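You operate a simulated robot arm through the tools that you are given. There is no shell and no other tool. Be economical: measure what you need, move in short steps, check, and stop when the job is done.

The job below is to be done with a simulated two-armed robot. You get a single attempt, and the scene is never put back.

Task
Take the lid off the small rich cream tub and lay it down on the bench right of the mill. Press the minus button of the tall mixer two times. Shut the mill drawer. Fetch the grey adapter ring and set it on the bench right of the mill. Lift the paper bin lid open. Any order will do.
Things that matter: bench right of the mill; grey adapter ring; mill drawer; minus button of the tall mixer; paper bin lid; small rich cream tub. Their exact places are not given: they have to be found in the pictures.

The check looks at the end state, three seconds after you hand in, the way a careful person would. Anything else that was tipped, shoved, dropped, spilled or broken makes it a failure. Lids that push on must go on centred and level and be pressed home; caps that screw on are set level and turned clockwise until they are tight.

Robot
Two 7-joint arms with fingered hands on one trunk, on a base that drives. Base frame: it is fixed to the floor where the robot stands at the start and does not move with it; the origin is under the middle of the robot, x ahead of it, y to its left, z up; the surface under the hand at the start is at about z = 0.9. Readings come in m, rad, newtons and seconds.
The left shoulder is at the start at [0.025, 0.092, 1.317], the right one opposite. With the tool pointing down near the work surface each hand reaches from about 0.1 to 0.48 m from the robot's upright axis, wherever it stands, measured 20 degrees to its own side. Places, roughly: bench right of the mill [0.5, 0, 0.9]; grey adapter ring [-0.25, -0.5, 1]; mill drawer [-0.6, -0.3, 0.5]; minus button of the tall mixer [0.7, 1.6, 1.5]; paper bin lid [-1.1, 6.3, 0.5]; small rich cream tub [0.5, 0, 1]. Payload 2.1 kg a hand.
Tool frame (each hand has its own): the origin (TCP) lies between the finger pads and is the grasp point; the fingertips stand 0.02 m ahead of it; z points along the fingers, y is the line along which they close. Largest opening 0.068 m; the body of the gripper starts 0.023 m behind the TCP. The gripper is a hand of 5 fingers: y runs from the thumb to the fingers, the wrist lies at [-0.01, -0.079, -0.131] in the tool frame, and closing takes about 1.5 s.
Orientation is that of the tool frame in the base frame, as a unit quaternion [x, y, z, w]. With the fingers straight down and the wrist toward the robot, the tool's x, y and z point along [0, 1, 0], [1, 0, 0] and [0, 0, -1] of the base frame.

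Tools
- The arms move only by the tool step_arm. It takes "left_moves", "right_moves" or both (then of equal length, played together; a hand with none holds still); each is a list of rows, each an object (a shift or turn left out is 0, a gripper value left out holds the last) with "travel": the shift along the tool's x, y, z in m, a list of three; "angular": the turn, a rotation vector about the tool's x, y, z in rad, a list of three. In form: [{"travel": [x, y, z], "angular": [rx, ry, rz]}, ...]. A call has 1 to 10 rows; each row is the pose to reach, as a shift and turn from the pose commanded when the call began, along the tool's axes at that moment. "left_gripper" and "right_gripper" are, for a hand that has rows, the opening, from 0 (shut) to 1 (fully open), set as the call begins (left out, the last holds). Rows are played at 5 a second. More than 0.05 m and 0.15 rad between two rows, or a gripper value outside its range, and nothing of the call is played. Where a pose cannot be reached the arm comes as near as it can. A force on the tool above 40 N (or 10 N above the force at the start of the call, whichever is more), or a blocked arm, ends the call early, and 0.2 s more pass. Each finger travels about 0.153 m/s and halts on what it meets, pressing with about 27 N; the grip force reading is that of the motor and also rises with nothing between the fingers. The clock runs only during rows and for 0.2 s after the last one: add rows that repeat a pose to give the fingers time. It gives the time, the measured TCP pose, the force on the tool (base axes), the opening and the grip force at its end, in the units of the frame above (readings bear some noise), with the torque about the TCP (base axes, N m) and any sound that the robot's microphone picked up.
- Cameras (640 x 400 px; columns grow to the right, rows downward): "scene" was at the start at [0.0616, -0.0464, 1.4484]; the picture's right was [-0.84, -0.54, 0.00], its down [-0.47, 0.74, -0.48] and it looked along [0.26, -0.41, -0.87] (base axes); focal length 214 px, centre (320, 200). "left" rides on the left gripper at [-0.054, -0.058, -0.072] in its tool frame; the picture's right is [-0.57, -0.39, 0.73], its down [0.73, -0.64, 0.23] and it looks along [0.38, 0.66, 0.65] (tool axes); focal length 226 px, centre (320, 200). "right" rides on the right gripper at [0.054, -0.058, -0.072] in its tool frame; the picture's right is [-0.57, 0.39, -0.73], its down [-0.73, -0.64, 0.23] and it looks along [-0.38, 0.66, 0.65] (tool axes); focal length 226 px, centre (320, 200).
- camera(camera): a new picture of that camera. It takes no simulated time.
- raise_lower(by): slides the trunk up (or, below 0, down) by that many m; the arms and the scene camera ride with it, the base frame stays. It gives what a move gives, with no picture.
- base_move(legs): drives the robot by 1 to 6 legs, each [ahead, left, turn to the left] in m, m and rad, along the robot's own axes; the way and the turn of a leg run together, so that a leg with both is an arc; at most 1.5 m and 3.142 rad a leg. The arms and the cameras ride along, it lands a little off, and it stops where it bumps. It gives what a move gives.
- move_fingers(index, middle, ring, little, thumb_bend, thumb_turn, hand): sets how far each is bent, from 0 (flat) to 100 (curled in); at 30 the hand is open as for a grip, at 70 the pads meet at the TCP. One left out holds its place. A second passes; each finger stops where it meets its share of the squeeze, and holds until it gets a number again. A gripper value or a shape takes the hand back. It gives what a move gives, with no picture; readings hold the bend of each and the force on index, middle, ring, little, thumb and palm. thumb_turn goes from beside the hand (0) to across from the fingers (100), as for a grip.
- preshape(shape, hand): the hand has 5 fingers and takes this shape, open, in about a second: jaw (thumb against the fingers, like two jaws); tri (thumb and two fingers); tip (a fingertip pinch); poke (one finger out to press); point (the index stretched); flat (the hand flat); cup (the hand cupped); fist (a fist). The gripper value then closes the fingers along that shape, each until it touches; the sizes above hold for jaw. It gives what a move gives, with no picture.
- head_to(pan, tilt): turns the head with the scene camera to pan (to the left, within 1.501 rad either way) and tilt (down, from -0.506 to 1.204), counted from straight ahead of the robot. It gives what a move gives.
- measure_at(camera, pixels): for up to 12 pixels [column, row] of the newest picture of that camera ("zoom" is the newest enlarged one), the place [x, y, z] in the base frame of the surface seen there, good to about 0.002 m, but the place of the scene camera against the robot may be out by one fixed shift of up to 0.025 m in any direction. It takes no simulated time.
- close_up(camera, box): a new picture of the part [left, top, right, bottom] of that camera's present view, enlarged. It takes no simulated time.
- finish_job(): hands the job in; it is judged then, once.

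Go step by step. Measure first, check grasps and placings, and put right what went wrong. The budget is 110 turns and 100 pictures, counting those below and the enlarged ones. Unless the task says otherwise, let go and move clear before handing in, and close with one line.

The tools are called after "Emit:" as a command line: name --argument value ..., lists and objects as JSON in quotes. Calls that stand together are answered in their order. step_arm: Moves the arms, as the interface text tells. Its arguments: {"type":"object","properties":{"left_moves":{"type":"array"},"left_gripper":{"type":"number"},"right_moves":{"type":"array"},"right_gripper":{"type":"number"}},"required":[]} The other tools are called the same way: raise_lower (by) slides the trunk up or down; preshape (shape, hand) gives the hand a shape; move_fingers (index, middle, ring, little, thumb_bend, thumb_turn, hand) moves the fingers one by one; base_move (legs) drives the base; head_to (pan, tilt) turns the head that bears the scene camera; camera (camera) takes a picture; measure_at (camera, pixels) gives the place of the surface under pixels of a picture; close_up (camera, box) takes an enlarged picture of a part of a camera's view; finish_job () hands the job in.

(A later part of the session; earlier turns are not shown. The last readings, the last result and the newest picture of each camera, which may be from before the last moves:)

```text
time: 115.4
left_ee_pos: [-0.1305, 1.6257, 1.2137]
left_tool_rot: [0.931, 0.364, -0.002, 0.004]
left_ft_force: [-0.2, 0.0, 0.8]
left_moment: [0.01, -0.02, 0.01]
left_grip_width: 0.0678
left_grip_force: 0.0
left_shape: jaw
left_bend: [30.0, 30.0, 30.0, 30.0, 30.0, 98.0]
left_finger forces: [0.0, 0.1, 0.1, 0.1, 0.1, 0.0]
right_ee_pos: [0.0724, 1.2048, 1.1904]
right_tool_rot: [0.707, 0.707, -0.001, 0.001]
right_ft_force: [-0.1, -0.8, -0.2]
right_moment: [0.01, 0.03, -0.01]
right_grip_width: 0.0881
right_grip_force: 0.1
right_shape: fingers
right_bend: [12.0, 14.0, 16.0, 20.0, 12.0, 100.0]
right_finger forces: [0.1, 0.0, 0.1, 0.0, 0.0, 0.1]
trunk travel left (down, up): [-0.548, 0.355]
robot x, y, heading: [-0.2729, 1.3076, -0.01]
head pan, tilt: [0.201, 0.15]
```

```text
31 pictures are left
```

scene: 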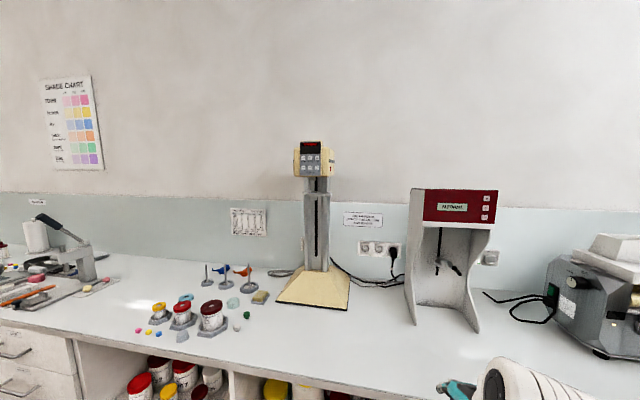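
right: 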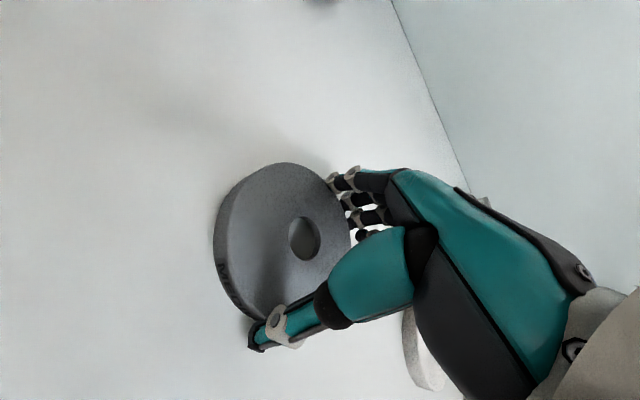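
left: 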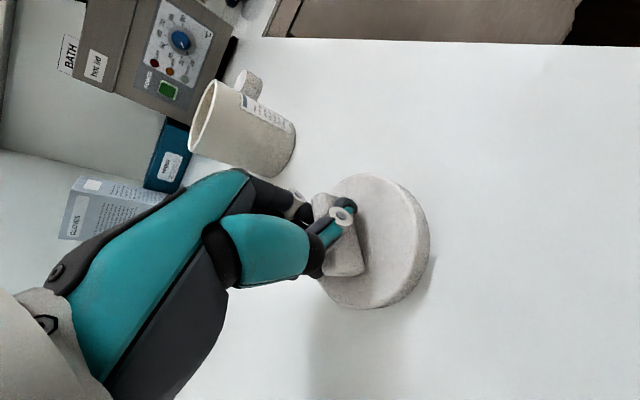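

The tall mixer is the yellow-headed stand at (311,155). Zoom on its keypad.

Emit:
close_up --camera "scene" --box '[290, 135, 340, 185]'

Emit:
measure_at --camera "scene" --pixels '[[303, 158], [310, 158], [318, 158], [303, 167], [310, 167], [318, 167], [310, 147], [320, 280], [311, 220], [260, 320]]'

```text
8.00 times, centred on (315, 160) of scene
```

zoom: 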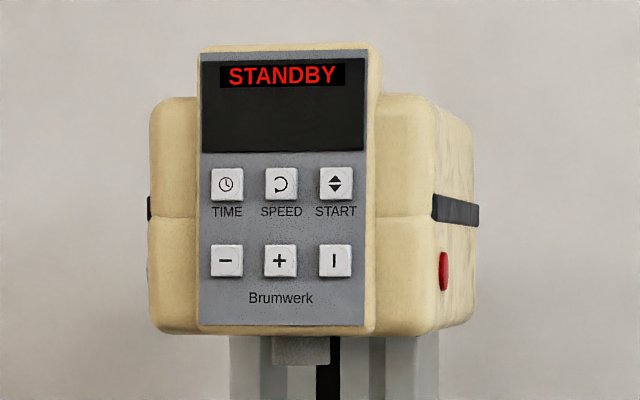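

```text
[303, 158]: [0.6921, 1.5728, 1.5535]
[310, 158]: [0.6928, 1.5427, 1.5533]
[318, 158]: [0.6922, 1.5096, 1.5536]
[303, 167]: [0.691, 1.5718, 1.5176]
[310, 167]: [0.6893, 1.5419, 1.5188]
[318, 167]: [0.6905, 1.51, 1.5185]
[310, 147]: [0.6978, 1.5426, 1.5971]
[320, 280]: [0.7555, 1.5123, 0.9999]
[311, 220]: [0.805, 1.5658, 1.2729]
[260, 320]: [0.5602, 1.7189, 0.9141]
```

Minus is at zoom (227,260) ≈ [0.68,1.56,1.50] after shift correction. I'll set the right hand to poke, raise the trunk, pitch the hand forward, then drive up.

Emit:
preshape --hand "right" --shape "poke"

Emit:
raise_lower --by 0.15

Emit:
step_arm --right_moves '[{"travel": [0, 0, -0.01], "angular": [-0.14, 0, 0]}, {"travel": [0, 0, -0.02], "angular": [-0.28, 0, 0]}, {"travel": [0, 0, -0.03], "angular": [-0.42, 0, 0]}, {"travel": [0, 0, -0.04], "angular": [-0.56, 0, 0]}, {"travel": [0, 0, -0.05], "angular": [-0.7, 0, 0]}, {"travel": [0, 0, -0.06], "angular": [-0.84, 0, 0]}, {"travel": [0, 0, -0.07], "angular": [-0.98, 0, 0]}, {"travel": [0, 0, -0.08], "angular": [-1.12, 0, 0]}, {"travel": [0, 0, -0.09], "angular": [-1.26, 0, 0]}, {"travel": [0, 0, -0.1], "angular": [-1.4, 0, 0]}]'

Emit:
step_arm --right_moves '[{"angular": [-0.09, 0, 0]}, {"angular": [-0.171, 0, 0]}, {"angular": [-0.171, 0, 0]}]'

Emit:
base_move --legs '[[0, 0.37, 0], [0.15, 0, 0]]'

Emit:
camera --camera "right"

Emit:
camera --camera "scene"

```text
time: 116.3
left_ee_pos: [-0.1314, 1.6255, 1.213]
left_tool_rot: [0.931, 0.364, -0.001, 0.004]
left_ft_force: [-0.4, -0.3, -0.1]
left_moment: [-0.02, 0.0, 0.01]
left_grip_width: 0.0676
left_grip_force: 0.0
left_shape: jaw
left_bend: [30.0, 30.0, 30.0, 30.0, 30.0, 98.0]
left_finger forces: [0.0, 0.1, 0.1, 0.1, 0.1, 0.1]
right_ee_pos: [0.0746, 1.2038, 1.1912]
right_tool_rot: [0.706, 0.708, -0.001, 0.001]
right_ft_force: [-0.7, -0.1, -0.1]
right_moment: [0.04, 0.0, 0.02]
right_grip_width: 0.0001
right_grip_force: 0.1
right_shape: poke
right_bend: [70.0, 70.0, 99.0, 99.0, 100.0, 100.0]
right_finger forces: [0.0, 0.0, 0.0, 0.0, 0.0, 0.0]
trunk travel left (down, up): [-0.548, 0.355]
robot x, y, heading: [-0.2734, 1.3102, -0.01]
head pan, tilt: [0.201, 0.15]
```

```text
time: 118.0
left_ee_pos: [-0.131, 1.6268, 1.3638]
left_tool_rot: [0.932, 0.364, -0.002, 0.005]
left_ft_force: [-0.1, 0.0, -0.1]
left_moment: [0.03, 0.0, 0.0]
left_grip_width: 0.0677
left_grip_force: 0.0
left_shape: jaw
left_bend: [30.0, 30.0, 30.0, 30.0, 30.0, 98.0]
left_finger forces: [0.0, 0.0, 0.1, 0.0, 0.0, 0.0]
right_ee_pos: [0.0736, 1.2043, 1.3397]
right_tool_rot: [0.706, 0.708, -0.001, 0.001]
right_ft_force: [-0.2, 0.1, 0.3]
right_moment: [-0.02, 0.01, 0.0]
right_grip_width: 0.0002
right_grip_force: 0.1
right_shape: poke
right_bend: [70.0, 70.0, 99.0, 99.0, 100.0, 100.0]
right_finger forces: [0.1, 0.0, 0.0, 0.1, 0.1, 0.0]
trunk travel left (down, up): [-0.698, 0.205]
robot x, y, heading: [-0.2722, 1.3116, -0.01]
head pan, tilt: [0.201, 0.15]
```

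```text
time: 119.9
left_ee_pos: [-0.1309, 1.6262, 1.3641]
left_tool_rot: [0.931, 0.364, -0.001, 0.005]
left_ft_force: [1.0, -0.6, 0.4]
left_moment: [0.0, 0.0, 0.03]
left_grip_width: 0.0676
left_grip_force: 0.0
left_shape: jaw
left_bend: [30.0, 30.0, 30.0, 30.0, 30.0, 98.0]
left_finger forces: [0.0, 0.0, 0.1, 0.0, 0.0, 0.0]
right_ee_pos: [0.076, 1.2026, 1.4729]
right_tool_rot: [0.567, 0.562, 0.427, 0.425]
right_ft_force: [0.1, 0.6, -0.4]
right_moment: [0.0, 0.01, 0.01]
right_grip_width: 0.0
right_grip_force: 0.1
right_shape: poke
right_bend: [70.0, 70.0, 99.0, 99.0, 100.0, 100.0]
right_finger forces: [0.0, 0.0, 0.0, 0.0, 0.0, 0.0]
trunk travel left (down, up): [-0.698, 0.205]
robot x, y, heading: [-0.2734, 1.3111, -0.011]
head pan, tilt: [0.201, 0.15]
stopped in row 9 (right hand): the arm was blocked; the commanded pose is now the measured one
```

```text
time: 120.7
left_ee_pos: [-0.1316, 1.6266, 1.3634]
left_tool_rot: [0.931, 0.365, -0.002, 0.005]
left_ft_force: [0.9, -0.4, -0.2]
left_moment: [-0.01, 0.02, -0.02]
left_grip_width: 0.0676
left_grip_force: 0.0
left_shape: jaw
left_bend: [30.0, 30.0, 30.0, 30.0, 30.0, 98.0]
left_finger forces: [0.1, 0.0, 0.0, 0.1, 0.0, 0.1]
right_ee_pos: [0.0764, 1.2033, 1.4722]
right_tool_rot: [0.53, 0.524, 0.472, 0.471]
right_ft_force: [0.1, 0.4, -0.6]
right_moment: [-0.01, 0.0, -0.03]
right_grip_width: 0.0001
right_grip_force: 0.1
right_shape: poke
right_bend: [70.0, 70.0, 99.0, 99.0, 100.0, 100.0]
right_finger forces: [0.0, 0.1, 0.1, 0.1, 0.0, 0.0]
trunk travel left (down, up): [-0.698, 0.205]
robot x, y, heading: [-0.2714, 1.3093, -0.007]
head pan, tilt: [0.201, 0.15]
```

```text
time: 124.1
left_ee_pos: [0.023, 1.9982, 1.3624]
left_tool_rot: [0.931, 0.365, -0.004, 0.004]
left_ft_force: [0.2, 0.1, -0.2]
left_moment: [0.01, 0.01, 0.02]
left_grip_width: 0.0677
left_grip_force: 0.1
left_shape: jaw
left_bend: [30.0, 30.0, 30.0, 30.0, 30.0, 98.0]
left_finger forces: [0.0, 0.0, 0.0, 0.1, 0.0, 0.1]
right_ee_pos: [0.2314, 1.5757, 1.4732]
right_tool_rot: [0.529, 0.524, 0.473, 0.471]
right_ft_force: [0.8, -0.5, 1.0]
right_moment: [0.03, 0.01, -0.03]
right_grip_width: 0.0002
right_grip_force: 0.1
right_shape: poke
right_bend: [70.0, 70.0, 99.0, 99.0, 100.0, 100.0]
right_finger forces: [0.0, 0.0, 0.0, 0.1, 0.0, 0.0]
trunk travel left (down, up): [-0.698, 0.205]
robot x, y, heading: [-0.1191, 1.6855, -0.012]
head pan, tilt: [0.201, 0.15]
```

```text
29 pictures are left
```

right: 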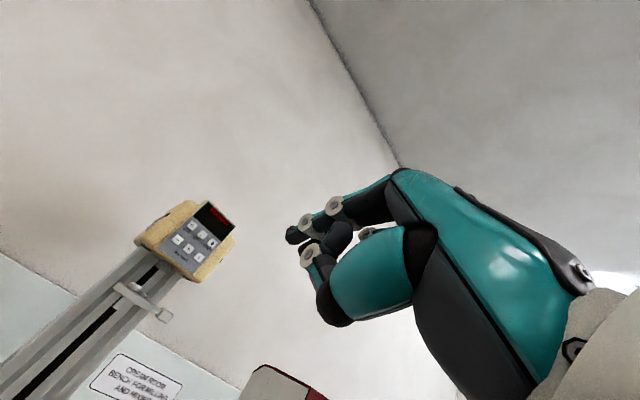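

```text
28 pictures are left
```

scene: 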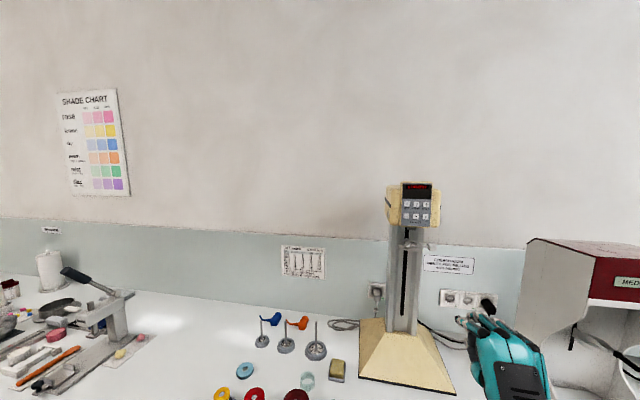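

I'll switch to "point" so only the index leads, and measure fingertip and buttons with the hand camera.

Emit:
preshape --hand "right" --shape "point"

Emit:
camera --camera "right"

Emit:
close_up --camera "right" --box '[150, 190, 250, 290]'

```text
time: 125.0
left_ee_pos: [0.022, 1.9984, 1.3632]
left_tool_rot: [0.93, 0.366, -0.002, 0.004]
left_ft_force: [0.4, 0.1, 0.1]
left_moment: [-0.02, -0.04, 0.0]
left_grip_width: 0.0674
left_grip_force: 0.0
left_shape: jaw
left_bend: [30.0, 30.0, 30.0, 30.0, 30.0, 98.0]
left_finger forces: [0.0, 0.0, 0.0, 0.1, 0.0, 0.0]
right_ee_pos: [0.2301, 1.5762, 1.4734]
right_tool_rot: [0.529, 0.525, 0.474, 0.47]
right_ft_force: [0.4, 0.5, 0.4]
right_moment: [0.03, 0.03, 0.03]
right_grip_width: 0.0
right_grip_force: 0.1
right_shape: point
right_bend: [20.0, 100.0, 100.0, 100.0, 98.0, 88.0]
right_finger forces: [0.0, 0.0, 0.0, 0.1, 0.1, 0.0]
trunk travel left (down, up): [-0.698, 0.205]
robot x, y, heading: [-0.1186, 1.6877, -0.007]
head pan, tilt: [0.201, 0.15]
```

```text
27 pictures are left
```

right: 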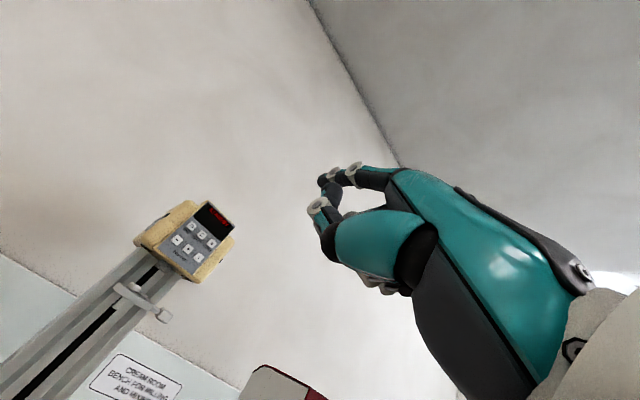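

```text
4.00 times, centred on (200, 240) of right
```

zoom: 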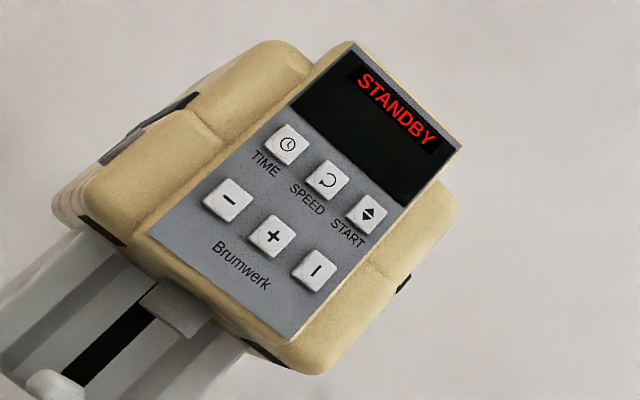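

Emit:
measure_at --camera "zoom" --pixels '[[228, 200], [271, 237], [313, 270], [285, 145], [210, 198], [245, 200], [190, 225]]'

Emit:
measure_at --camera "right" --pixels '[[321, 182], [326, 180], [333, 173], [318, 206], [322, 240], [313, 205]]'

Emit:
close_up --camera "right" --box '[290, 150, 400, 260]'

```text
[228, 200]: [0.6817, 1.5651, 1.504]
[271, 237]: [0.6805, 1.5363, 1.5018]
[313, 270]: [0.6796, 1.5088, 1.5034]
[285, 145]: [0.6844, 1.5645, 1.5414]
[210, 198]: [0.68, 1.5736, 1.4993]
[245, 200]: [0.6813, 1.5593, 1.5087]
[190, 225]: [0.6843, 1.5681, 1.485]
```

```text
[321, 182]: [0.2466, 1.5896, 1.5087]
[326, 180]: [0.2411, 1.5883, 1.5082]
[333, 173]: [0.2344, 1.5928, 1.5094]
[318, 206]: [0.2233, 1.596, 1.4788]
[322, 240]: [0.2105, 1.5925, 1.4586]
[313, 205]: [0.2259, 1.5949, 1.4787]
```

```text
3.64 times, centred on (345, 205) of right
```

zoom: 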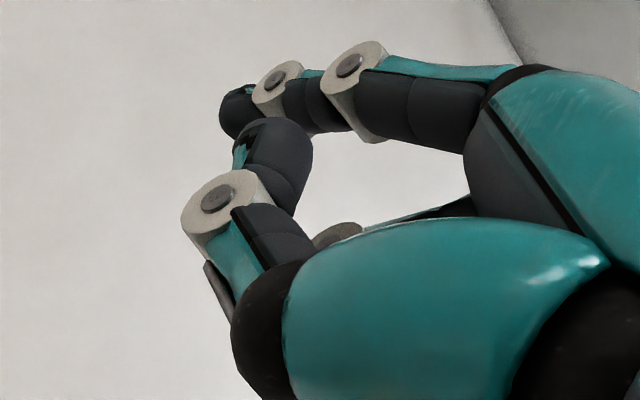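

Minus centre [0.681,1.566,1.504]; index tip sits ≈[+0.02,+0.005,+0.034] from the TCP. Drive closer.

Emit:
base_move --legs '[[0.165, 0, 0]]'

Emit:
step_arm --right_moves '[{"travel": [-0.003, 0.005, 0.045]}, {"travel": [-0.006, 0.009, 0.09]}, {"travel": [-0.009, 0.014, 0.135]}, {"travel": [-0.012, 0.018, 0.18]}, {"travel": [-0.012, 0.02, 0.2]}, {"travel": [-0.012, 0.02, 0.2]}]'

Emit:
camera --camera "right"

Emit:
camera --camera "scene"

```text
time: 126.4
left_ee_pos: [0.1898, 1.9988, 1.3647]
left_tool_rot: [0.931, 0.366, -0.003, 0.006]
left_ft_force: [0.7, -0.1, -0.5]
left_moment: [0.01, 0.02, 0.0]
left_grip_width: 0.0675
left_grip_force: 0.1
left_shape: jaw
left_bend: [30.0, 30.0, 30.0, 30.0, 30.0, 98.0]
left_finger forces: [0.1, 0.0, 0.1, 0.1, 0.0, 0.0]
right_ee_pos: [0.3985, 1.5761, 1.4731]
right_tool_rot: [0.528, 0.525, 0.474, 0.47]
right_ft_force: [-0.2, 0.8, -0.1]
right_moment: [0.01, 0.01, 0.01]
right_grip_width: 0.0003
right_grip_force: 0.0
right_shape: point
right_bend: [20.0, 100.0, 100.0, 100.0, 98.0, 88.0]
right_finger forces: [0.0, 0.0, 0.0, 0.0, 0.0, 0.0]
trunk travel left (down, up): [-0.698, 0.205]
robot x, y, heading: [0.0448, 1.6797, -0.007]
head pan, tilt: [0.201, 0.15]
```

```text
time: 127.8
left_ee_pos: [0.1882, 1.9981, 1.364]
left_tool_rot: [0.931, 0.366, -0.003, 0.005]
left_ft_force: [-0.1, -0.2, 0.0]
left_moment: [-0.02, -0.01, -0.01]
left_grip_width: 0.0678
left_grip_force: 0.2
left_shape: jaw
left_bend: [30.0, 30.0, 30.0, 30.0, 30.0, 98.0]
left_finger forces: [0.0, 0.0, 0.0, 0.0, 0.1, 0.1]
right_ee_pos: [0.5965, 1.5638, 1.4719]
right_tool_rot: [0.528, 0.525, 0.475, 0.47]
right_ft_force: [0.8, -0.8, -0.3]
right_moment: [-0.01, 0.01, 0.02]
right_grip_width: 0.0001
right_grip_force: 0.0
right_shape: point
right_bend: [20.0, 100.0, 100.0, 100.0, 98.0, 88.0]
right_finger forces: [0.1, 0.0, 0.0, 0.0, 0.1, 0.0]
trunk travel left (down, up): [-0.698, 0.205]
robot x, y, heading: [0.0483, 1.6832, -0.006]
head pan, tilt: [0.201, 0.15]
```

```text
24 pictures are left
```

right: 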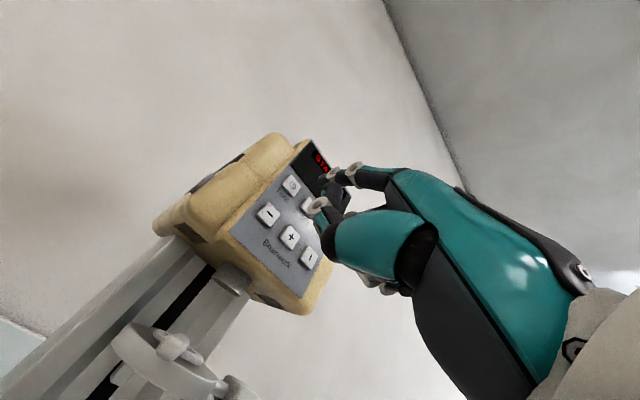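

```text
23 pictures are left
```

scene: 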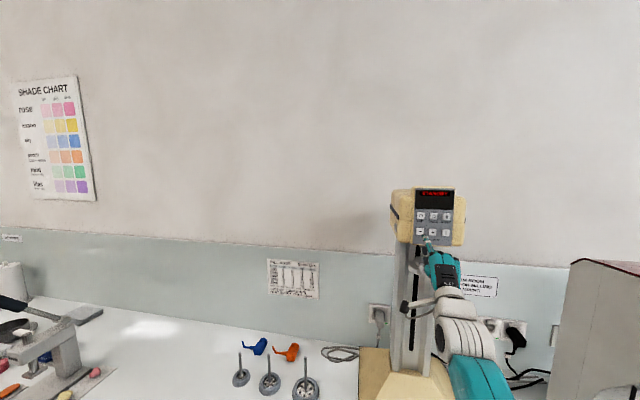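

Emit:
measure_at --camera "right" --pixels '[[269, 214], [291, 237], [291, 184], [322, 181], [330, 174], [312, 206]]'

Emit:
close_up --camera "right" --box '[230, 140, 370, 280]'

Emit:
close_up --camera "scene" --box '[390, 180, 480, 260]'

```text
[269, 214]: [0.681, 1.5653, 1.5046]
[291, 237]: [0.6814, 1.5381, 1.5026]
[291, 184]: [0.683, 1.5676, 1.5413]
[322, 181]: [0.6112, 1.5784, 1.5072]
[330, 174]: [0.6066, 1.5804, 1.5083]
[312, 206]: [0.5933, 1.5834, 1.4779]
```

```text
2.86 times, centred on (300, 210) of right
```

zoom: 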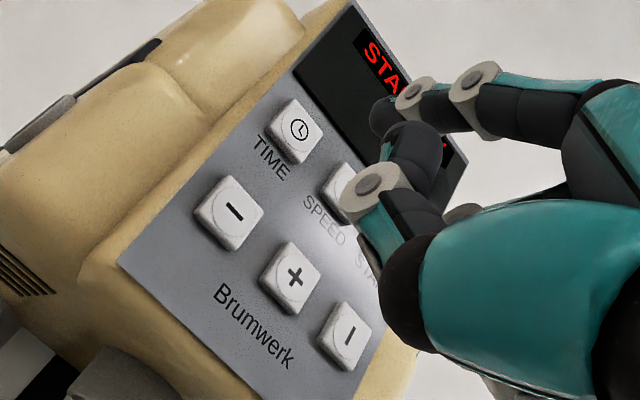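

```text
5.00 times, centred on (435, 220) of scene
```

zoom: 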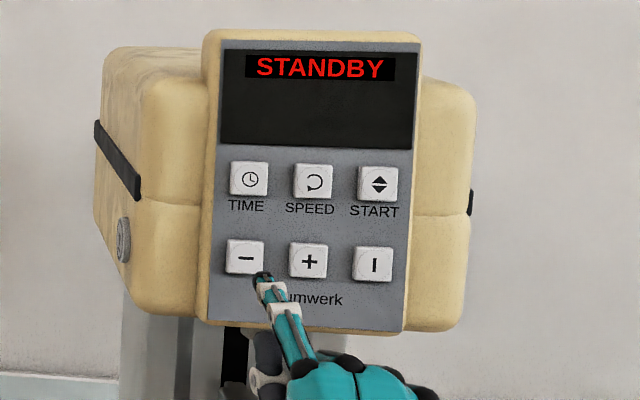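

Tip needs −6 mm in y, −2 mm in z and 64 mm ahead. First press, slowly.

Emit:
step_arm --right_moves '[{"travel": [-0.006, 0.001, 0.025]}, {"travel": [-0.006, 0.003, 0.048]}, {"travel": [-0.006, 0.0035, 0.055]}, {"travel": [-0.006, 0.004, 0.058]}, {"travel": [-0.006, 0.0045, 0.061]}, {"travel": [-0.006, 0.0045, 0.063]}, {"travel": [-0.006, 0.0045, 0.065]}]'

Emit:
close_up --camera "scene" --box '[390, 180, 480, 260]'

```text
time: 129.4
left_ee_pos: [0.1891, 1.9989, 1.364]
left_tool_rot: [0.931, 0.366, -0.002, 0.005]
left_ft_force: [-0.8, -0.8, -0.7]
left_moment: [0.04, 0.02, 0.0]
left_grip_width: 0.0674
left_grip_force: 0.2
left_shape: jaw
left_bend: [30.0, 30.0, 30.0, 30.0, 30.0, 98.0]
left_finger forces: [0.1, 0.0, 0.1, 0.0, 0.0, 0.1]
right_ee_pos: [0.6246, 1.5618, 1.4714]
right_tool_rot: [0.528, 0.525, 0.474, 0.469]
right_ft_force: [0.5, -0.3, 0.1]
right_moment: [0.04, -0.03, 0.01]
right_grip_width: 0.0
right_grip_force: 0.0
right_shape: point
right_bend: [20.0, 100.0, 100.0, 100.0, 98.0, 88.0]
right_finger forces: [0.1, 0.0, 0.0, 0.1, 0.0, 0.0]
right hand out of reach, approached as far as the arm can: row 2, 3, 4, 5, 6, 7
trunk travel left (down, up): [-0.698, 0.205]
robot x, y, heading: [0.0464, 1.6813, -0.002]
head pan, tilt: [0.201, 0.15]
```

```text
5.00 times, centred on (435, 220) of scene
```

zoom: 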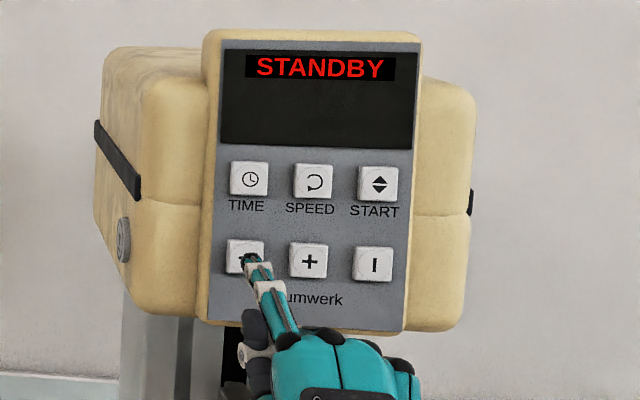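

Reach ends 36 mm short. Pull back, drive 3 cm closer, then press.

Emit:
step_arm --right_moves '[{"travel": [0, -0.0025, -0.035]}, {"travel": [0, -0.0045, -0.06]}, {"travel": [0, -0.0045, -0.06]}]'

Emit:
base_move --legs '[[0.035, 0, 0]]'

```text
time: 130.2
left_ee_pos: [0.1896, 1.9985, 1.3643]
left_tool_rot: [0.931, 0.366, -0.002, 0.004]
left_ft_force: [1.0, 0.5, 0.4]
left_moment: [0.02, 0.0, -0.03]
left_grip_width: 0.0676
left_grip_force: 0.1
left_shape: jaw
left_bend: [30.0, 30.0, 30.0, 30.0, 30.0, 98.0]
left_finger forces: [0.0, 0.1, 0.0, 0.1, 0.0, 0.1]
right_ee_pos: [0.5641, 1.5619, 1.4735]
right_tool_rot: [0.529, 0.525, 0.474, 0.47]
right_ft_force: [0.3, -0.2, 0.1]
right_moment: [-0.01, 0.01, -0.01]
right_grip_width: 0.0
right_grip_force: 0.0
right_shape: point
right_bend: [20.0, 100.0, 100.0, 100.0, 98.0, 88.0]
right_finger forces: [0.0, 0.0, 0.0, 0.0, 0.1, 0.0]
trunk travel left (down, up): [-0.698, 0.205]
robot x, y, heading: [0.0469, 1.6809, -0.004]
head pan, tilt: [0.201, 0.15]
```

```text
time: 131.1
left_ee_pos: [0.2253, 1.9981, 1.3635]
left_tool_rot: [0.93, 0.366, -0.002, 0.004]
left_ft_force: [-0.1, -0.5, -0.4]
left_moment: [0.0, 0.01, -0.03]
left_grip_width: 0.0677
left_grip_force: 0.1
left_shape: jaw
left_bend: [30.0, 30.0, 30.0, 30.0, 30.0, 98.0]
left_finger forces: [0.0, 0.0, 0.0, 0.1, 0.0, 0.0]
right_ee_pos: [0.6005, 1.5612, 1.4725]
right_tool_rot: [0.529, 0.526, 0.473, 0.469]
right_ft_force: [1.2, -0.6, -0.1]
right_moment: [0.03, -0.02, 0.0]
right_grip_width: 0.0001
right_grip_force: 0.1
right_shape: point
right_bend: [20.0, 100.0, 100.0, 100.0, 98.0, 88.0]
right_finger forces: [0.1, 0.1, 0.1, 0.0, 0.0, 0.1]
trunk travel left (down, up): [-0.698, 0.205]
robot x, y, heading: [0.0799, 1.6824, -0.004]
head pan, tilt: [0.201, 0.15]
```

Emit:
base_move --legs '[[0.02, 0, 0]]'

Emit:
step_arm --right_moves '[{"travel": [0, 0.001, 0.015]}, {"travel": [0, 0.003, 0.03]}, {"travel": [0, 0.0035, 0.036]}, {"travel": [0, 0.004, 0.039]}, {"travel": [0, 0.004, 0.042]}, {"travel": [0, 0.004, 0.045]}]'

Emit:
close_up --camera "scene" --box '[390, 180, 480, 260]'

```text
time: 131.9
left_ee_pos: [0.2444, 1.9989, 1.3642]
left_tool_rot: [0.931, 0.366, -0.003, 0.005]
left_ft_force: [0.1, -0.3, 0.7]
left_moment: [0.01, 0.02, 0.01]
left_grip_width: 0.0678
left_grip_force: 0.1
left_shape: jaw
left_bend: [30.0, 30.0, 30.0, 30.0, 30.0, 98.0]
left_finger forces: [0.0, 0.0, 0.0, 0.1, 0.1, 0.1]
right_ee_pos: [0.622, 1.5613, 1.4732]
right_tool_rot: [0.529, 0.525, 0.474, 0.469]
right_ft_force: [-0.1, 0.6, 0.0]
right_moment: [0.01, 0.03, -0.01]
right_grip_width: 0.0
right_grip_force: 0.0
right_shape: point
right_bend: [20.0, 100.0, 100.0, 100.0, 98.0, 88.0]
right_finger forces: [0.1, 0.1, 0.0, 0.1, 0.1, 0.1]
trunk travel left (down, up): [-0.698, 0.205]
robot x, y, heading: [0.1048, 1.6821, -0.006]
head pan, tilt: [0.201, 0.15]
```

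```text
time: 133.3
left_ee_pos: [0.2432, 1.9992, 1.3639]
left_tool_rot: [0.931, 0.366, -0.002, 0.005]
left_ft_force: [-0.2, 0.3, -0.1]
left_moment: [-0.03, 0.01, 0.01]
left_grip_width: 0.0676
left_grip_force: 0.0
left_shape: jaw
left_bend: [30.0, 30.0, 30.0, 30.0, 30.0, 98.0]
left_finger forces: [0.0, 0.0, 0.0, 0.0, 0.0, 0.0]
right_ee_pos: [0.6649, 1.5607, 1.473]
right_tool_rot: [0.528, 0.525, 0.474, 0.47]
right_ft_force: [-0.7, 0.9, -0.3]
right_moment: [-0.06, -0.06, 0.01]
right_grip_width: 0.0
right_grip_force: 0.1
right_shape: point
right_bend: [19.0, 100.0, 100.0, 100.0, 98.0, 88.0]
right_finger forces: [1.1, 0.1, 0.1, 0.0, 0.0, 0.0]
trunk travel left (down, up): [-0.698, 0.205]
robot x, y, heading: [0.0996, 1.6796, -0.009]
head pan, tilt: [0.201, 0.15]
```

```text
5.00 times, centred on (435, 220) of scene
```

zoom: 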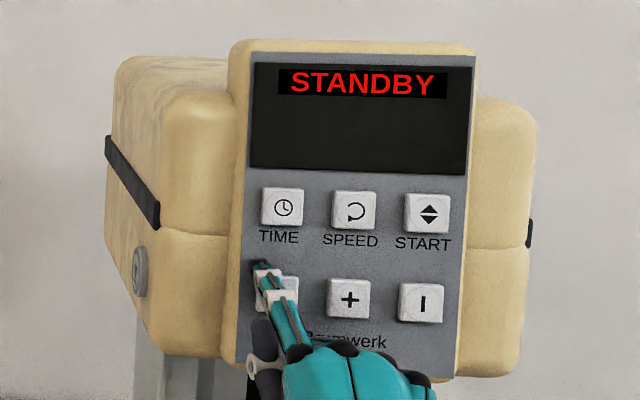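

The tip looks up-left of the minus (at (258,268) vs ≈(272,295)). Pull back and measure the tip.

Emit:
step_arm --right_moves '[{"travel": [0, -0.0015, -0.015]}, {"travel": [0, -0.0015, -0.015]}]'

Emit:
close_up --camera "right" --box '[230, 130, 370, 270]'

Emit:
close_up --camera "scene" --box '[390, 180, 480, 260]'

```text
time: 133.9
left_ee_pos: [0.2441, 1.9983, 1.364]
left_tool_rot: [0.931, 0.365, -0.003, 0.005]
left_ft_force: [0.8, 0.3, -0.4]
left_moment: [0.03, 0.02, 0.0]
left_grip_width: 0.0677
left_grip_force: 0.2
left_shape: jaw
left_bend: [30.0, 30.0, 30.0, 30.0, 30.0, 98.0]
left_finger forces: [0.0, 0.1, 0.1, 0.0, 0.1, 0.0]
right_ee_pos: [0.6493, 1.5615, 1.4737]
right_tool_rot: [0.528, 0.526, 0.474, 0.469]
right_ft_force: [-0.4, 0.1, -0.6]
right_moment: [-0.01, 0.01, 0.01]
right_grip_width: 0.0
right_grip_force: 0.2
right_shape: point
right_bend: [20.0, 100.0, 100.0, 100.0, 98.0, 88.0]
right_finger forces: [0.1, 0.1, 0.0, 0.0, 0.0, 0.1]
trunk travel left (down, up): [-0.698, 0.205]
robot x, y, heading: [0.1014, 1.678, -0.002]
head pan, tilt: [0.201, 0.15]
```

```text
2.86 times, centred on (300, 200) of right
```

zoom: 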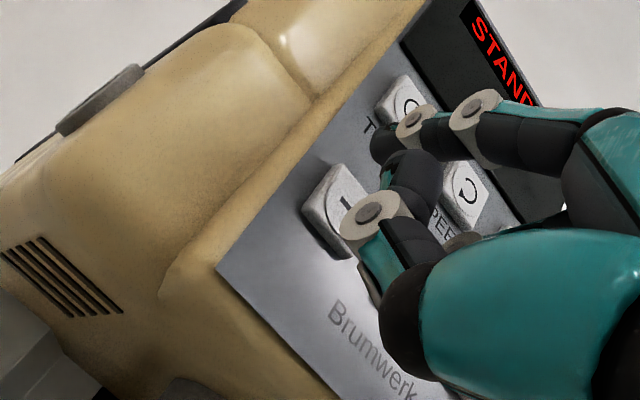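

```text
5.00 times, centred on (435, 220) of scene
```

zoom: 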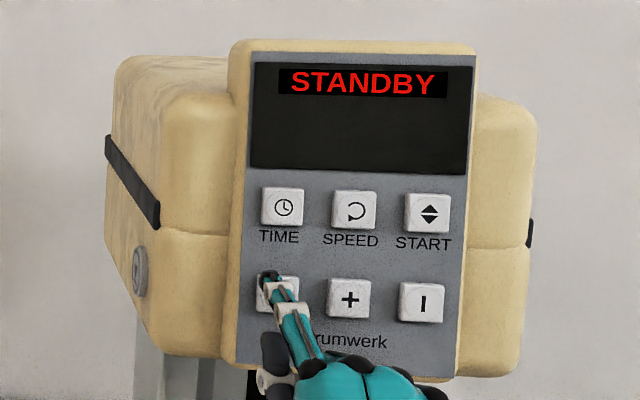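

Emit:
measure_at --camera "zoom" --pixels '[[268, 277], [350, 299], [283, 207], [290, 310], [262, 300]]'

Emit:
camera --camera "right"

Emit:
measure_at --camera "right" --pixels '[[322, 180], [320, 177], [348, 205], [346, 201], [342, 215], [372, 165], [362, 180]]'

```text
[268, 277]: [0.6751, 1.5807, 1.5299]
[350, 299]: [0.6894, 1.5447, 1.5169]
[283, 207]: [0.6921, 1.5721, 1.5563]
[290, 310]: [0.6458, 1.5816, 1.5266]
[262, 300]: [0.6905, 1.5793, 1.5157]
```

```text
16 pictures are left
```

right: 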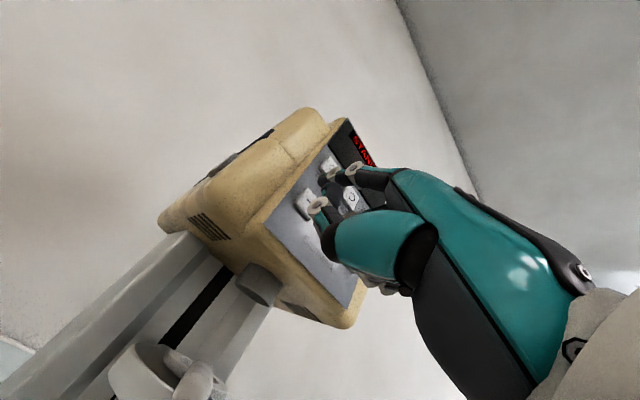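

```text
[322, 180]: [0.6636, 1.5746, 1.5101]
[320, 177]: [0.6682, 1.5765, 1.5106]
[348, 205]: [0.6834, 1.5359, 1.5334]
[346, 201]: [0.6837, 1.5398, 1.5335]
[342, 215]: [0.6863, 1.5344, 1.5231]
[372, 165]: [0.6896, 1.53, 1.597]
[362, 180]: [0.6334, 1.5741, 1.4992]
```

Tip is ~6.5 mm high and ~3 mm left of the button centre. Correct, then press in small steps listening for a click.

Emit:
step_arm --right_moves '[{"travel": [-0.003, -0.0065, 0]}, {"travel": [-0.003, -0.0057, 0.008]}, {"travel": [-0.003, -0.0053, 0.012]}, {"travel": [-0.003, -0.005, 0.015]}, {"travel": [-0.003, -0.0047, 0.017]}, {"travel": [-0.003, -0.0045, 0.019]}]'

```text
time: 135.3
left_ee_pos: [0.2402, 1.9979, 1.3635]
left_tool_rot: [0.931, 0.366, -0.001, 0.005]
left_ft_force: [0.6, -0.7, -0.4]
left_moment: [-0.02, 0.01, 0.02]
left_grip_width: 0.0677
left_grip_force: 0.1
left_shape: jaw
left_bend: [30.0, 30.0, 30.0, 30.0, 30.0, 98.0]
left_finger forces: [0.0, 0.1, 0.0, 0.0, 0.0, 0.0]
right_ee_pos: [0.6651, 1.5577, 1.468]
right_tool_rot: [0.528, 0.524, 0.475, 0.47]
right_ft_force: [-12.4, -0.1, -2.7]
right_moment: [-0.05, -0.44, 0.14]
right_grip_width: 0.0002
right_grip_force: 0.1
right_shape: point
right_bend: [18.0, 100.0, 100.0, 100.0, 98.0, 88.0]
right_finger forces: [11.7, 0.0, 0.0, 0.0, 0.0, 0.0]
trunk travel left (down, up): [-0.698, 0.205]
robot x, y, heading: [0.1016, 1.6805, -0.005]
head pan, tilt: [0.201, 0.15]
heard: click
```

Click heard at 12 N. Release fully and check the display.

Emit:
step_arm --right_moves '[{"travel": [0, -0.001, -0.01]}, {"travel": [0, -0.0015, -0.018]}, {"travel": [0, -0.0015, -0.018]}, {"travel": [0, -0.0015, -0.018]}]'

Emit:
close_up --camera "scene" --box '[390, 180, 480, 260]'

```text
time: 136.3
left_ee_pos: [0.2435, 1.9983, 1.3641]
left_tool_rot: [0.931, 0.365, -0.003, 0.005]
left_ft_force: [-0.5, -0.3, -0.9]
left_moment: [-0.01, 0.0, 0.0]
left_grip_width: 0.0679
left_grip_force: 0.1
left_shape: jaw
left_bend: [30.0, 30.0, 30.0, 30.0, 30.0, 98.0]
left_finger forces: [0.0, 0.0, 0.1, 0.0, 0.0, 0.0]
right_ee_pos: [0.65, 1.5573, 1.4678]
right_tool_rot: [0.528, 0.526, 0.474, 0.469]
right_ft_force: [-0.3, -0.3, 0.0]
right_moment: [-0.01, 0.02, 0.0]
right_grip_width: 0.0
right_grip_force: 0.0
right_shape: point
right_bend: [20.0, 100.0, 100.0, 100.0, 98.0, 88.0]
right_finger forces: [0.0, 0.1, 0.0, 0.1, 0.0, 0.1]
trunk travel left (down, up): [-0.698, 0.205]
robot x, y, heading: [0.1035, 1.6833, -0.004]
head pan, tilt: [0.201, 0.15]
```

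```text
5.00 times, centred on (435, 220) of scene
```

zoom: 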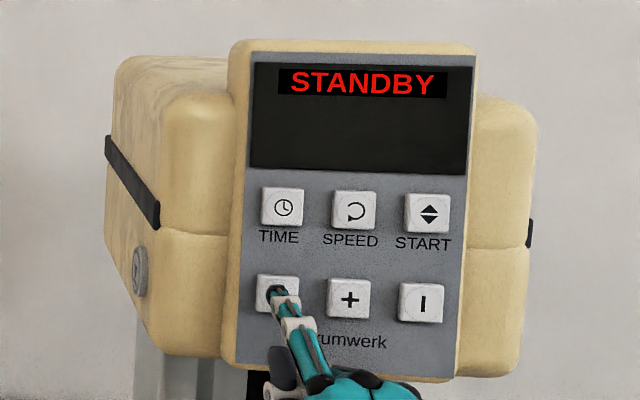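

The display stays on STANDBY, but the click counted as one press. Second press the same way, then release.

Emit:
step_arm --right_moves '[{"travel": [0, 0.0005, 0.008]}, {"travel": [0, 0.001, 0.012]}, {"travel": [0, 0.0013, 0.015]}, {"travel": [0, 0.0015, 0.017]}, {"travel": [0, 0.0015, 0.018]}]'

Emit:
step_arm --right_moves '[{"travel": [0, -0.001, -0.01]}, {"travel": [0, -0.003, -0.03]}, {"travel": [0, -0.007, -0.07]}, {"travel": [0, -0.011, -0.11]}, {"travel": [0, -0.015, -0.15]}, {"travel": [0, -0.015, -0.19]}, {"travel": [0, -0.015, -0.22]}]'

```text
time: 137.5
left_ee_pos: [0.2409, 1.9978, 1.3648]
left_tool_rot: [0.93, 0.366, -0.001, 0.005]
left_ft_force: [0.0, 0.1, 0.0]
left_moment: [-0.02, 0.01, 0.02]
left_grip_width: 0.0679
left_grip_force: 0.1
left_shape: jaw
left_bend: [30.0, 30.0, 30.0, 30.0, 30.0, 98.0]
left_finger forces: [0.0, 0.0, 0.0, 0.0, 0.0, 0.0]
right_ee_pos: [0.666, 1.5586, 1.4673]
right_tool_rot: [0.527, 0.524, 0.475, 0.47]
right_ft_force: [-12.6, -0.8, -2.7]
right_moment: [-0.04, -0.46, 0.08]
right_grip_width: 0.0
right_grip_force: 0.1
right_shape: point
right_bend: [18.0, 100.0, 100.0, 100.0, 98.0, 88.0]
right_finger forces: [11.7, 0.0, 0.0, 0.1, 0.0, 0.1]
trunk travel left (down, up): [-0.698, 0.205]
robot x, y, heading: [0.0987, 1.6842, -0.003]
head pan, tilt: [0.201, 0.15]
heard: click
```

```text
time: 139.1
left_ee_pos: [0.2433, 1.9979, 1.3637]
left_tool_rot: [0.931, 0.366, -0.002, 0.004]
left_ft_force: [-0.3, 0.1, -0.1]
left_moment: [-0.02, -0.03, -0.02]
left_grip_width: 0.0677
left_grip_force: 0.0
left_shape: jaw
left_bend: [30.0, 30.0, 30.0, 30.0, 30.0, 98.0]
left_finger forces: [0.1, 0.0, 0.0, 0.0, 0.0, 0.0]
right_ee_pos: [0.4473, 1.5588, 1.4749]
right_tool_rot: [0.528, 0.525, 0.475, 0.469]
right_ft_force: [0.6, 0.5, -0.5]
right_moment: [-0.01, 0.0, -0.02]
right_grip_width: 0.0
right_grip_force: 0.0
right_shape: point
right_bend: [20.0, 100.0, 100.0, 100.0, 98.0, 88.0]
right_finger forces: [0.0, 0.0, 0.0, 0.0, 0.1, 0.0]
trunk travel left (down, up): [-0.698, 0.205]
robot x, y, heading: [0.1003, 1.6828, -0.002]
head pan, tilt: [0.201, 0.15]
```

Two clicks registered. Now back off, turn left and drive along the aisle toward the bins.

Emit:
base_move --legs '[[-1.0, 0, 0], [0, 0, 1.571], [1.5, 0, 0], [1.5, 0, 0]]'

Emit:
head_to --pan 0.1 --tilt 0.5

Emit:
camera --camera "scene"

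```text
time: 162.3
left_ee_pos: [-1.2122, 4.8501, 1.3647]
left_tool_rot: [0.402, 0.916, 0.001, 0.006]
left_ft_force: [0.5, -0.6, 0.5]
left_moment: [-0.01, -0.02, 0.03]
left_grip_width: 0.0679
left_grip_force: 0.2
left_shape: jaw
left_bend: [30.0, 30.0, 30.0, 30.0, 30.0, 98.0]
left_finger forces: [0.0, 0.0, 0.0, 0.1, 0.0, 0.0]
right_ee_pos: [-0.7704, 5.0508, 1.4764]
right_tool_rot: [0.006, 0.745, 0.667, 0.0]
right_ft_force: [0.0, 0.5, -0.3]
right_moment: [-0.04, 0.02, 0.0]
right_grip_width: 0.0
right_grip_force: 0.1
right_shape: point
right_bend: [20.0, 100.0, 100.0, 100.0, 98.0, 88.0]
right_finger forces: [0.0, 0.0, 0.0, 0.1, 0.0, 0.0]
trunk travel left (down, up): [-0.698, 0.205]
robot x, y, heading: [-0.8971, 4.7055, 1.561]
head pan, tilt: [0.201, 0.15]
```

```text
time: 163.1
left_ee_pos: [-1.2111, 4.8503, 1.3636]
left_tool_rot: [0.403, 0.915, 0.001, 0.005]
left_ft_force: [0.0, 0.1, 0.3]
left_moment: [-0.02, 0.01, 0.0]
left_grip_width: 0.0678
left_grip_force: 0.2
left_shape: jaw
left_bend: [30.0, 30.0, 30.0, 30.0, 30.0, 98.0]
left_finger forces: [0.1, 0.0, 0.1, 0.0, 0.1, 0.0]
right_ee_pos: [-0.77, 5.0502, 1.4769]
right_tool_rot: [0.005, 0.745, 0.667, -0.001]
right_ft_force: [-0.8, 0.1, -0.3]
right_moment: [0.0, -0.03, 0.01]
right_grip_width: 0.0001
right_grip_force: 0.1
right_shape: point
right_bend: [20.0, 100.0, 100.0, 100.0, 98.0, 88.0]
right_finger forces: [0.0, 0.0, 0.1, 0.1, 0.0, 0.1]
trunk travel left (down, up): [-0.698, 0.205]
robot x, y, heading: [-0.8964, 4.7068, 1.565]
head pan, tilt: [0.099, 0.499]
```

```text
14 pictures are left
```

scene: 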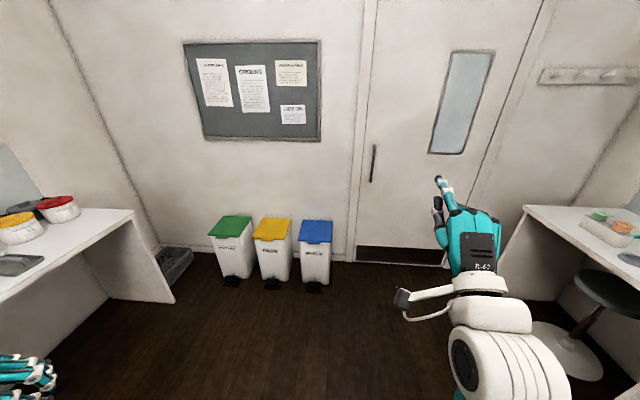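

Emit:
close_up --camera "scene" --box '[195, 205, 345, 300]'

Emit:
measure_at --camera "zoom" --pixels '[[440, 155], [588, 158], [512, 157], [455, 65], [588, 65], [512, 65], [510, 360], [290, 145], [385, 145], [340, 60], [345, 340], [512, 200]]'

```text
4.21 times, centred on (270, 252) of scene
```

zoom: 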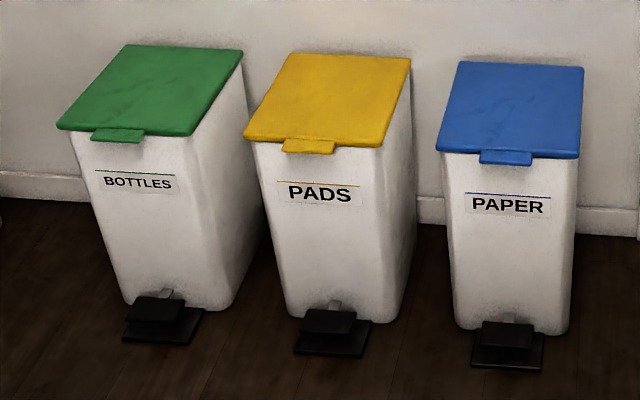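

```text
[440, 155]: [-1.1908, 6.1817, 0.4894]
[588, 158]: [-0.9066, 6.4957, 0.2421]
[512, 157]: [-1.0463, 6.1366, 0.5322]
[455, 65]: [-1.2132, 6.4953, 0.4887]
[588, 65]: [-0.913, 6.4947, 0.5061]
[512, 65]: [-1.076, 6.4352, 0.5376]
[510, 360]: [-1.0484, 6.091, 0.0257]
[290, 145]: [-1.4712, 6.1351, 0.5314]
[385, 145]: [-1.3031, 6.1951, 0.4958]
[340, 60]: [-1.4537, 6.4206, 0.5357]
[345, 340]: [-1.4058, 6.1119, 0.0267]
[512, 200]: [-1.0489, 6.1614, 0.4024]
```

The blue-lidded bin is PAPER; its front tab is at ≈[-1.046,6.14,0.52], hinge at y≈6.43. I'll drive near it, lower the trunk, and lower the pointing right hand to hook the index under the tab.

Emit:
base_move --legs '[[0.6, 0, 0], [0, 0.27, 0]]'

Emit:
raise_lower --by -0.68

Emit:
step_arm --right_moves '[{"travel": [0, -0.041, 0.0045], "angular": [-0.025, 0, 0]}, {"travel": [0, -0.082, 0.009], "angular": [-0.05, 0, 0]}, {"travel": [0, -0.123, 0.0135], "angular": [-0.075, 0, 0]}, {"travel": [0, -0.164, 0.018], "angular": [-0.1, 0, 0]}, {"travel": [0, -0.205, 0.0225], "angular": [-0.125, 0, 0]}, {"travel": [0, -0.246, 0.027], "angular": [-0.15, 0, 0]}, {"travel": [0, -0.287, 0.0315], "angular": [-0.175, 0, 0]}, {"travel": [0, -0.328, 0.036], "angular": [-0.2, 0, 0]}, {"travel": [0, -0.328, 0.036], "angular": [-0.2, 0, 0]}]'

Emit:
head_to --pan 0 --tilt 0.6

Emit:
camera --camera "scene"

```text
time: 168.0
left_ee_pos: [-1.4747, 5.4573, 1.3634]
left_tool_rot: [0.404, 0.915, 0.002, 0.005]
left_ft_force: [0.3, -0.2, 0.2]
left_moment: [-0.03, 0.01, -0.01]
left_grip_width: 0.0675
left_grip_force: 0.1
left_shape: jaw
left_bend: [30.0, 30.0, 30.0, 30.0, 30.0, 98.0]
left_finger forces: [0.0, 0.1, 0.0, 0.0, 0.0, 0.0]
right_ee_pos: [-1.0325, 5.6561, 1.4753]
right_tool_rot: [0.006, 0.745, 0.667, 0.0]
right_ft_force: [0.0, 0.4, -0.7]
right_moment: [0.02, 0.01, 0.01]
right_grip_width: 0.0
right_grip_force: 0.0
right_shape: point
right_bend: [20.0, 100.0, 100.0, 100.0, 98.0, 88.0]
right_finger forces: [0.0, 0.0, 0.0, 0.1, 0.1, 0.1]
trunk travel left (down, up): [-0.698, 0.205]
robot x, y, heading: [-1.1591, 5.3123, 1.558]
head pan, tilt: [0.099, 0.499]
```

```text
refused: -0.68 is not a number from -0.4 to 0.4
```

```text
time: 170.0
left_ee_pos: [-1.4739, 5.4575, 1.3638]
left_tool_rot: [0.404, 0.915, 0.001, 0.006]
left_ft_force: [-0.1, 0.3, 0.7]
left_moment: [-0.02, -0.01, 0.02]
left_grip_width: 0.0674
left_grip_force: 0.1
left_shape: jaw
left_bend: [30.0, 30.0, 30.0, 30.0, 30.0, 98.0]
left_finger forces: [0.1, 0.0, 0.0, 0.0, 0.0, 0.1]
right_ee_pos: [-1.0301, 5.6458, 1.174]
right_tool_rot: [0.006, 0.674, 0.739, 0.001]
right_ft_force: [-0.2, -0.1, -0.3]
right_moment: [0.0, 0.01, 0.02]
right_grip_width: 0.0001
right_grip_force: 0.0
right_shape: point
right_bend: [20.0, 100.0, 100.0, 100.0, 98.0, 88.0]
right_finger forces: [0.1, 0.0, 0.0, 0.1, 0.0, 0.0]
right hand out of reach, approached as far as the arm can: row 8, 9
trunk travel left (down, up): [-0.698, 0.205]
robot x, y, heading: [-1.1614, 5.3125, 1.554]
head pan, tilt: [0.099, 0.499]
```

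```text
time: 170.7
left_ee_pos: [-1.475, 5.4561, 1.364]
left_tool_rot: [0.404, 0.915, 0.001, 0.005]
left_ft_force: [1.0, -1.0, 0.3]
left_moment: [-0.01, 0.02, -0.01]
left_grip_width: 0.0676
left_grip_force: 0.0
left_shape: jaw
left_bend: [30.0, 30.0, 30.0, 30.0, 30.0, 98.0]
left_finger forces: [0.0, 0.1, 0.1, 0.0, 0.1, 0.1]
right_ee_pos: [-1.0298, 5.6448, 1.1726]
right_tool_rot: [0.006, 0.675, 0.738, 0.001]
right_ft_force: [0.5, 0.4, 0.2]
right_moment: [-0.01, 0.0, 0.01]
right_grip_width: 0.0001
right_grip_force: 0.0
right_shape: point
right_bend: [20.0, 100.0, 100.0, 100.0, 98.0, 88.0]
right_finger forces: [0.0, 0.0, 0.0, 0.1, 0.1, 0.1]
trunk travel left (down, up): [-0.698, 0.205]
robot x, y, heading: [-1.1598, 5.3139, 1.556]
head pan, tilt: [0.0, 0.6]
```

```text
12 pictures are left
```

scene: 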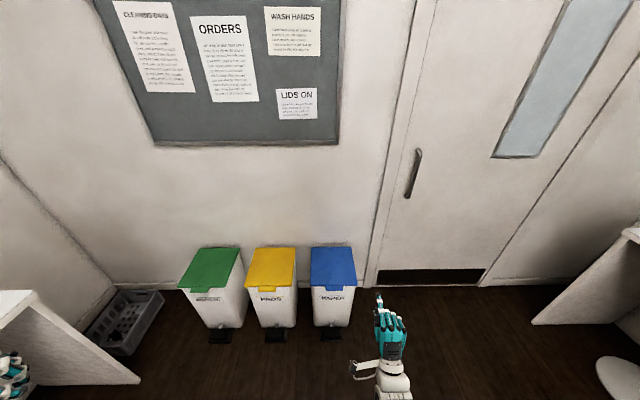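

Trunk calls are limited to 0.4; lower in two steps. Re-measure the tab from this picture first.

Emit:
measure_at --camera "scene" --pixels '[[333, 290], [330, 291], [322, 289], [345, 289], [333, 283], [333, 250], [333, 300], [331, 335], [312, 284], [356, 284]]'

Emit:
raise_lower --by -0.4

Emit:
raise_lower --by -0.28

Emit:
camera --camera "right"

```text
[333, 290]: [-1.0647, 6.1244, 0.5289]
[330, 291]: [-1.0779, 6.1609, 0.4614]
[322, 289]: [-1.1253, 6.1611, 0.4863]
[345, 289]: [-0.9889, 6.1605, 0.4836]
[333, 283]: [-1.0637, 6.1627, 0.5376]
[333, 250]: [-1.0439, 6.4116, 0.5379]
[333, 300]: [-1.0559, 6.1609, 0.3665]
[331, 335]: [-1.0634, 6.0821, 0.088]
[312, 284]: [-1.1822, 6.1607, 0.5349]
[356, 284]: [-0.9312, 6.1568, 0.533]
```

```text
time: 174.5
left_ee_pos: [-1.4746, 5.4558, 0.964]
left_tool_rot: [0.404, 0.915, 0.002, 0.006]
left_ft_force: [0.2, 0.2, 0.1]
left_moment: [0.03, 0.02, 0.0]
left_grip_width: 0.0675
left_grip_force: 0.0
left_shape: jaw
left_bend: [30.0, 30.0, 30.0, 30.0, 30.0, 98.0]
left_finger forces: [0.0, 0.1, 0.1, 0.0, 0.0, 0.0]
right_ee_pos: [-1.0313, 5.6386, 0.7477]
right_tool_rot: [0.006, 0.701, 0.713, 0.0]
right_ft_force: [0.3, 0.6, 0.3]
right_moment: [-0.03, 0.02, 0.04]
right_grip_width: 0.0001
right_grip_force: 0.1
right_shape: point
right_bend: [20.0, 100.0, 100.0, 100.0, 98.0, 88.0]
right_finger forces: [0.1, 0.1, 0.0, 0.0, 0.0, 0.1]
trunk travel left (down, up): [-0.298, 0.605]
robot x, y, heading: [-1.1625, 5.313, 1.553]
head pan, tilt: [0.0, 0.6]
```

```text
time: 177.3
left_ee_pos: [-1.475, 5.4561, 0.6842]
left_tool_rot: [0.404, 0.915, 0.002, 0.005]
left_ft_force: [1.7, -0.8, 0.3]
left_moment: [-0.02, 0.01, 0.01]
left_grip_width: 0.0679
left_grip_force: 0.1
left_shape: jaw
left_bend: [30.0, 30.0, 30.0, 30.0, 30.0, 98.0]
left_finger forces: [0.1, 0.0, 0.1, 0.1, 0.0, 0.0]
right_ee_pos: [-1.0311, 5.6144, 0.4116]
right_tool_rot: [0.008, 0.769, 0.639, 0.001]
right_ft_force: [-0.3, -1.0, 0.4]
right_moment: [-0.01, 0.01, 0.02]
right_grip_width: 0.0003
right_grip_force: 0.2
right_shape: point
right_bend: [20.0, 100.0, 100.0, 100.0, 98.0, 88.0]
right_finger forces: [0.0, 0.1, 0.0, 0.1, 0.1, 0.0]
trunk travel left (down, up): [-0.018, 0.885]
robot x, y, heading: [-1.1605, 5.3117, 1.555]
head pan, tilt: [0.0, 0.6]
```

```text
11 pictures are left
```

right: 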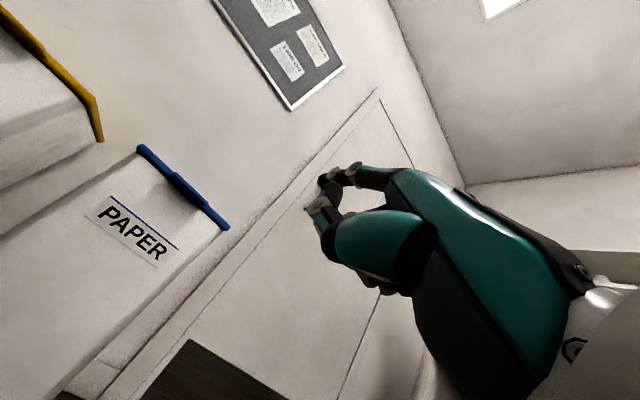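

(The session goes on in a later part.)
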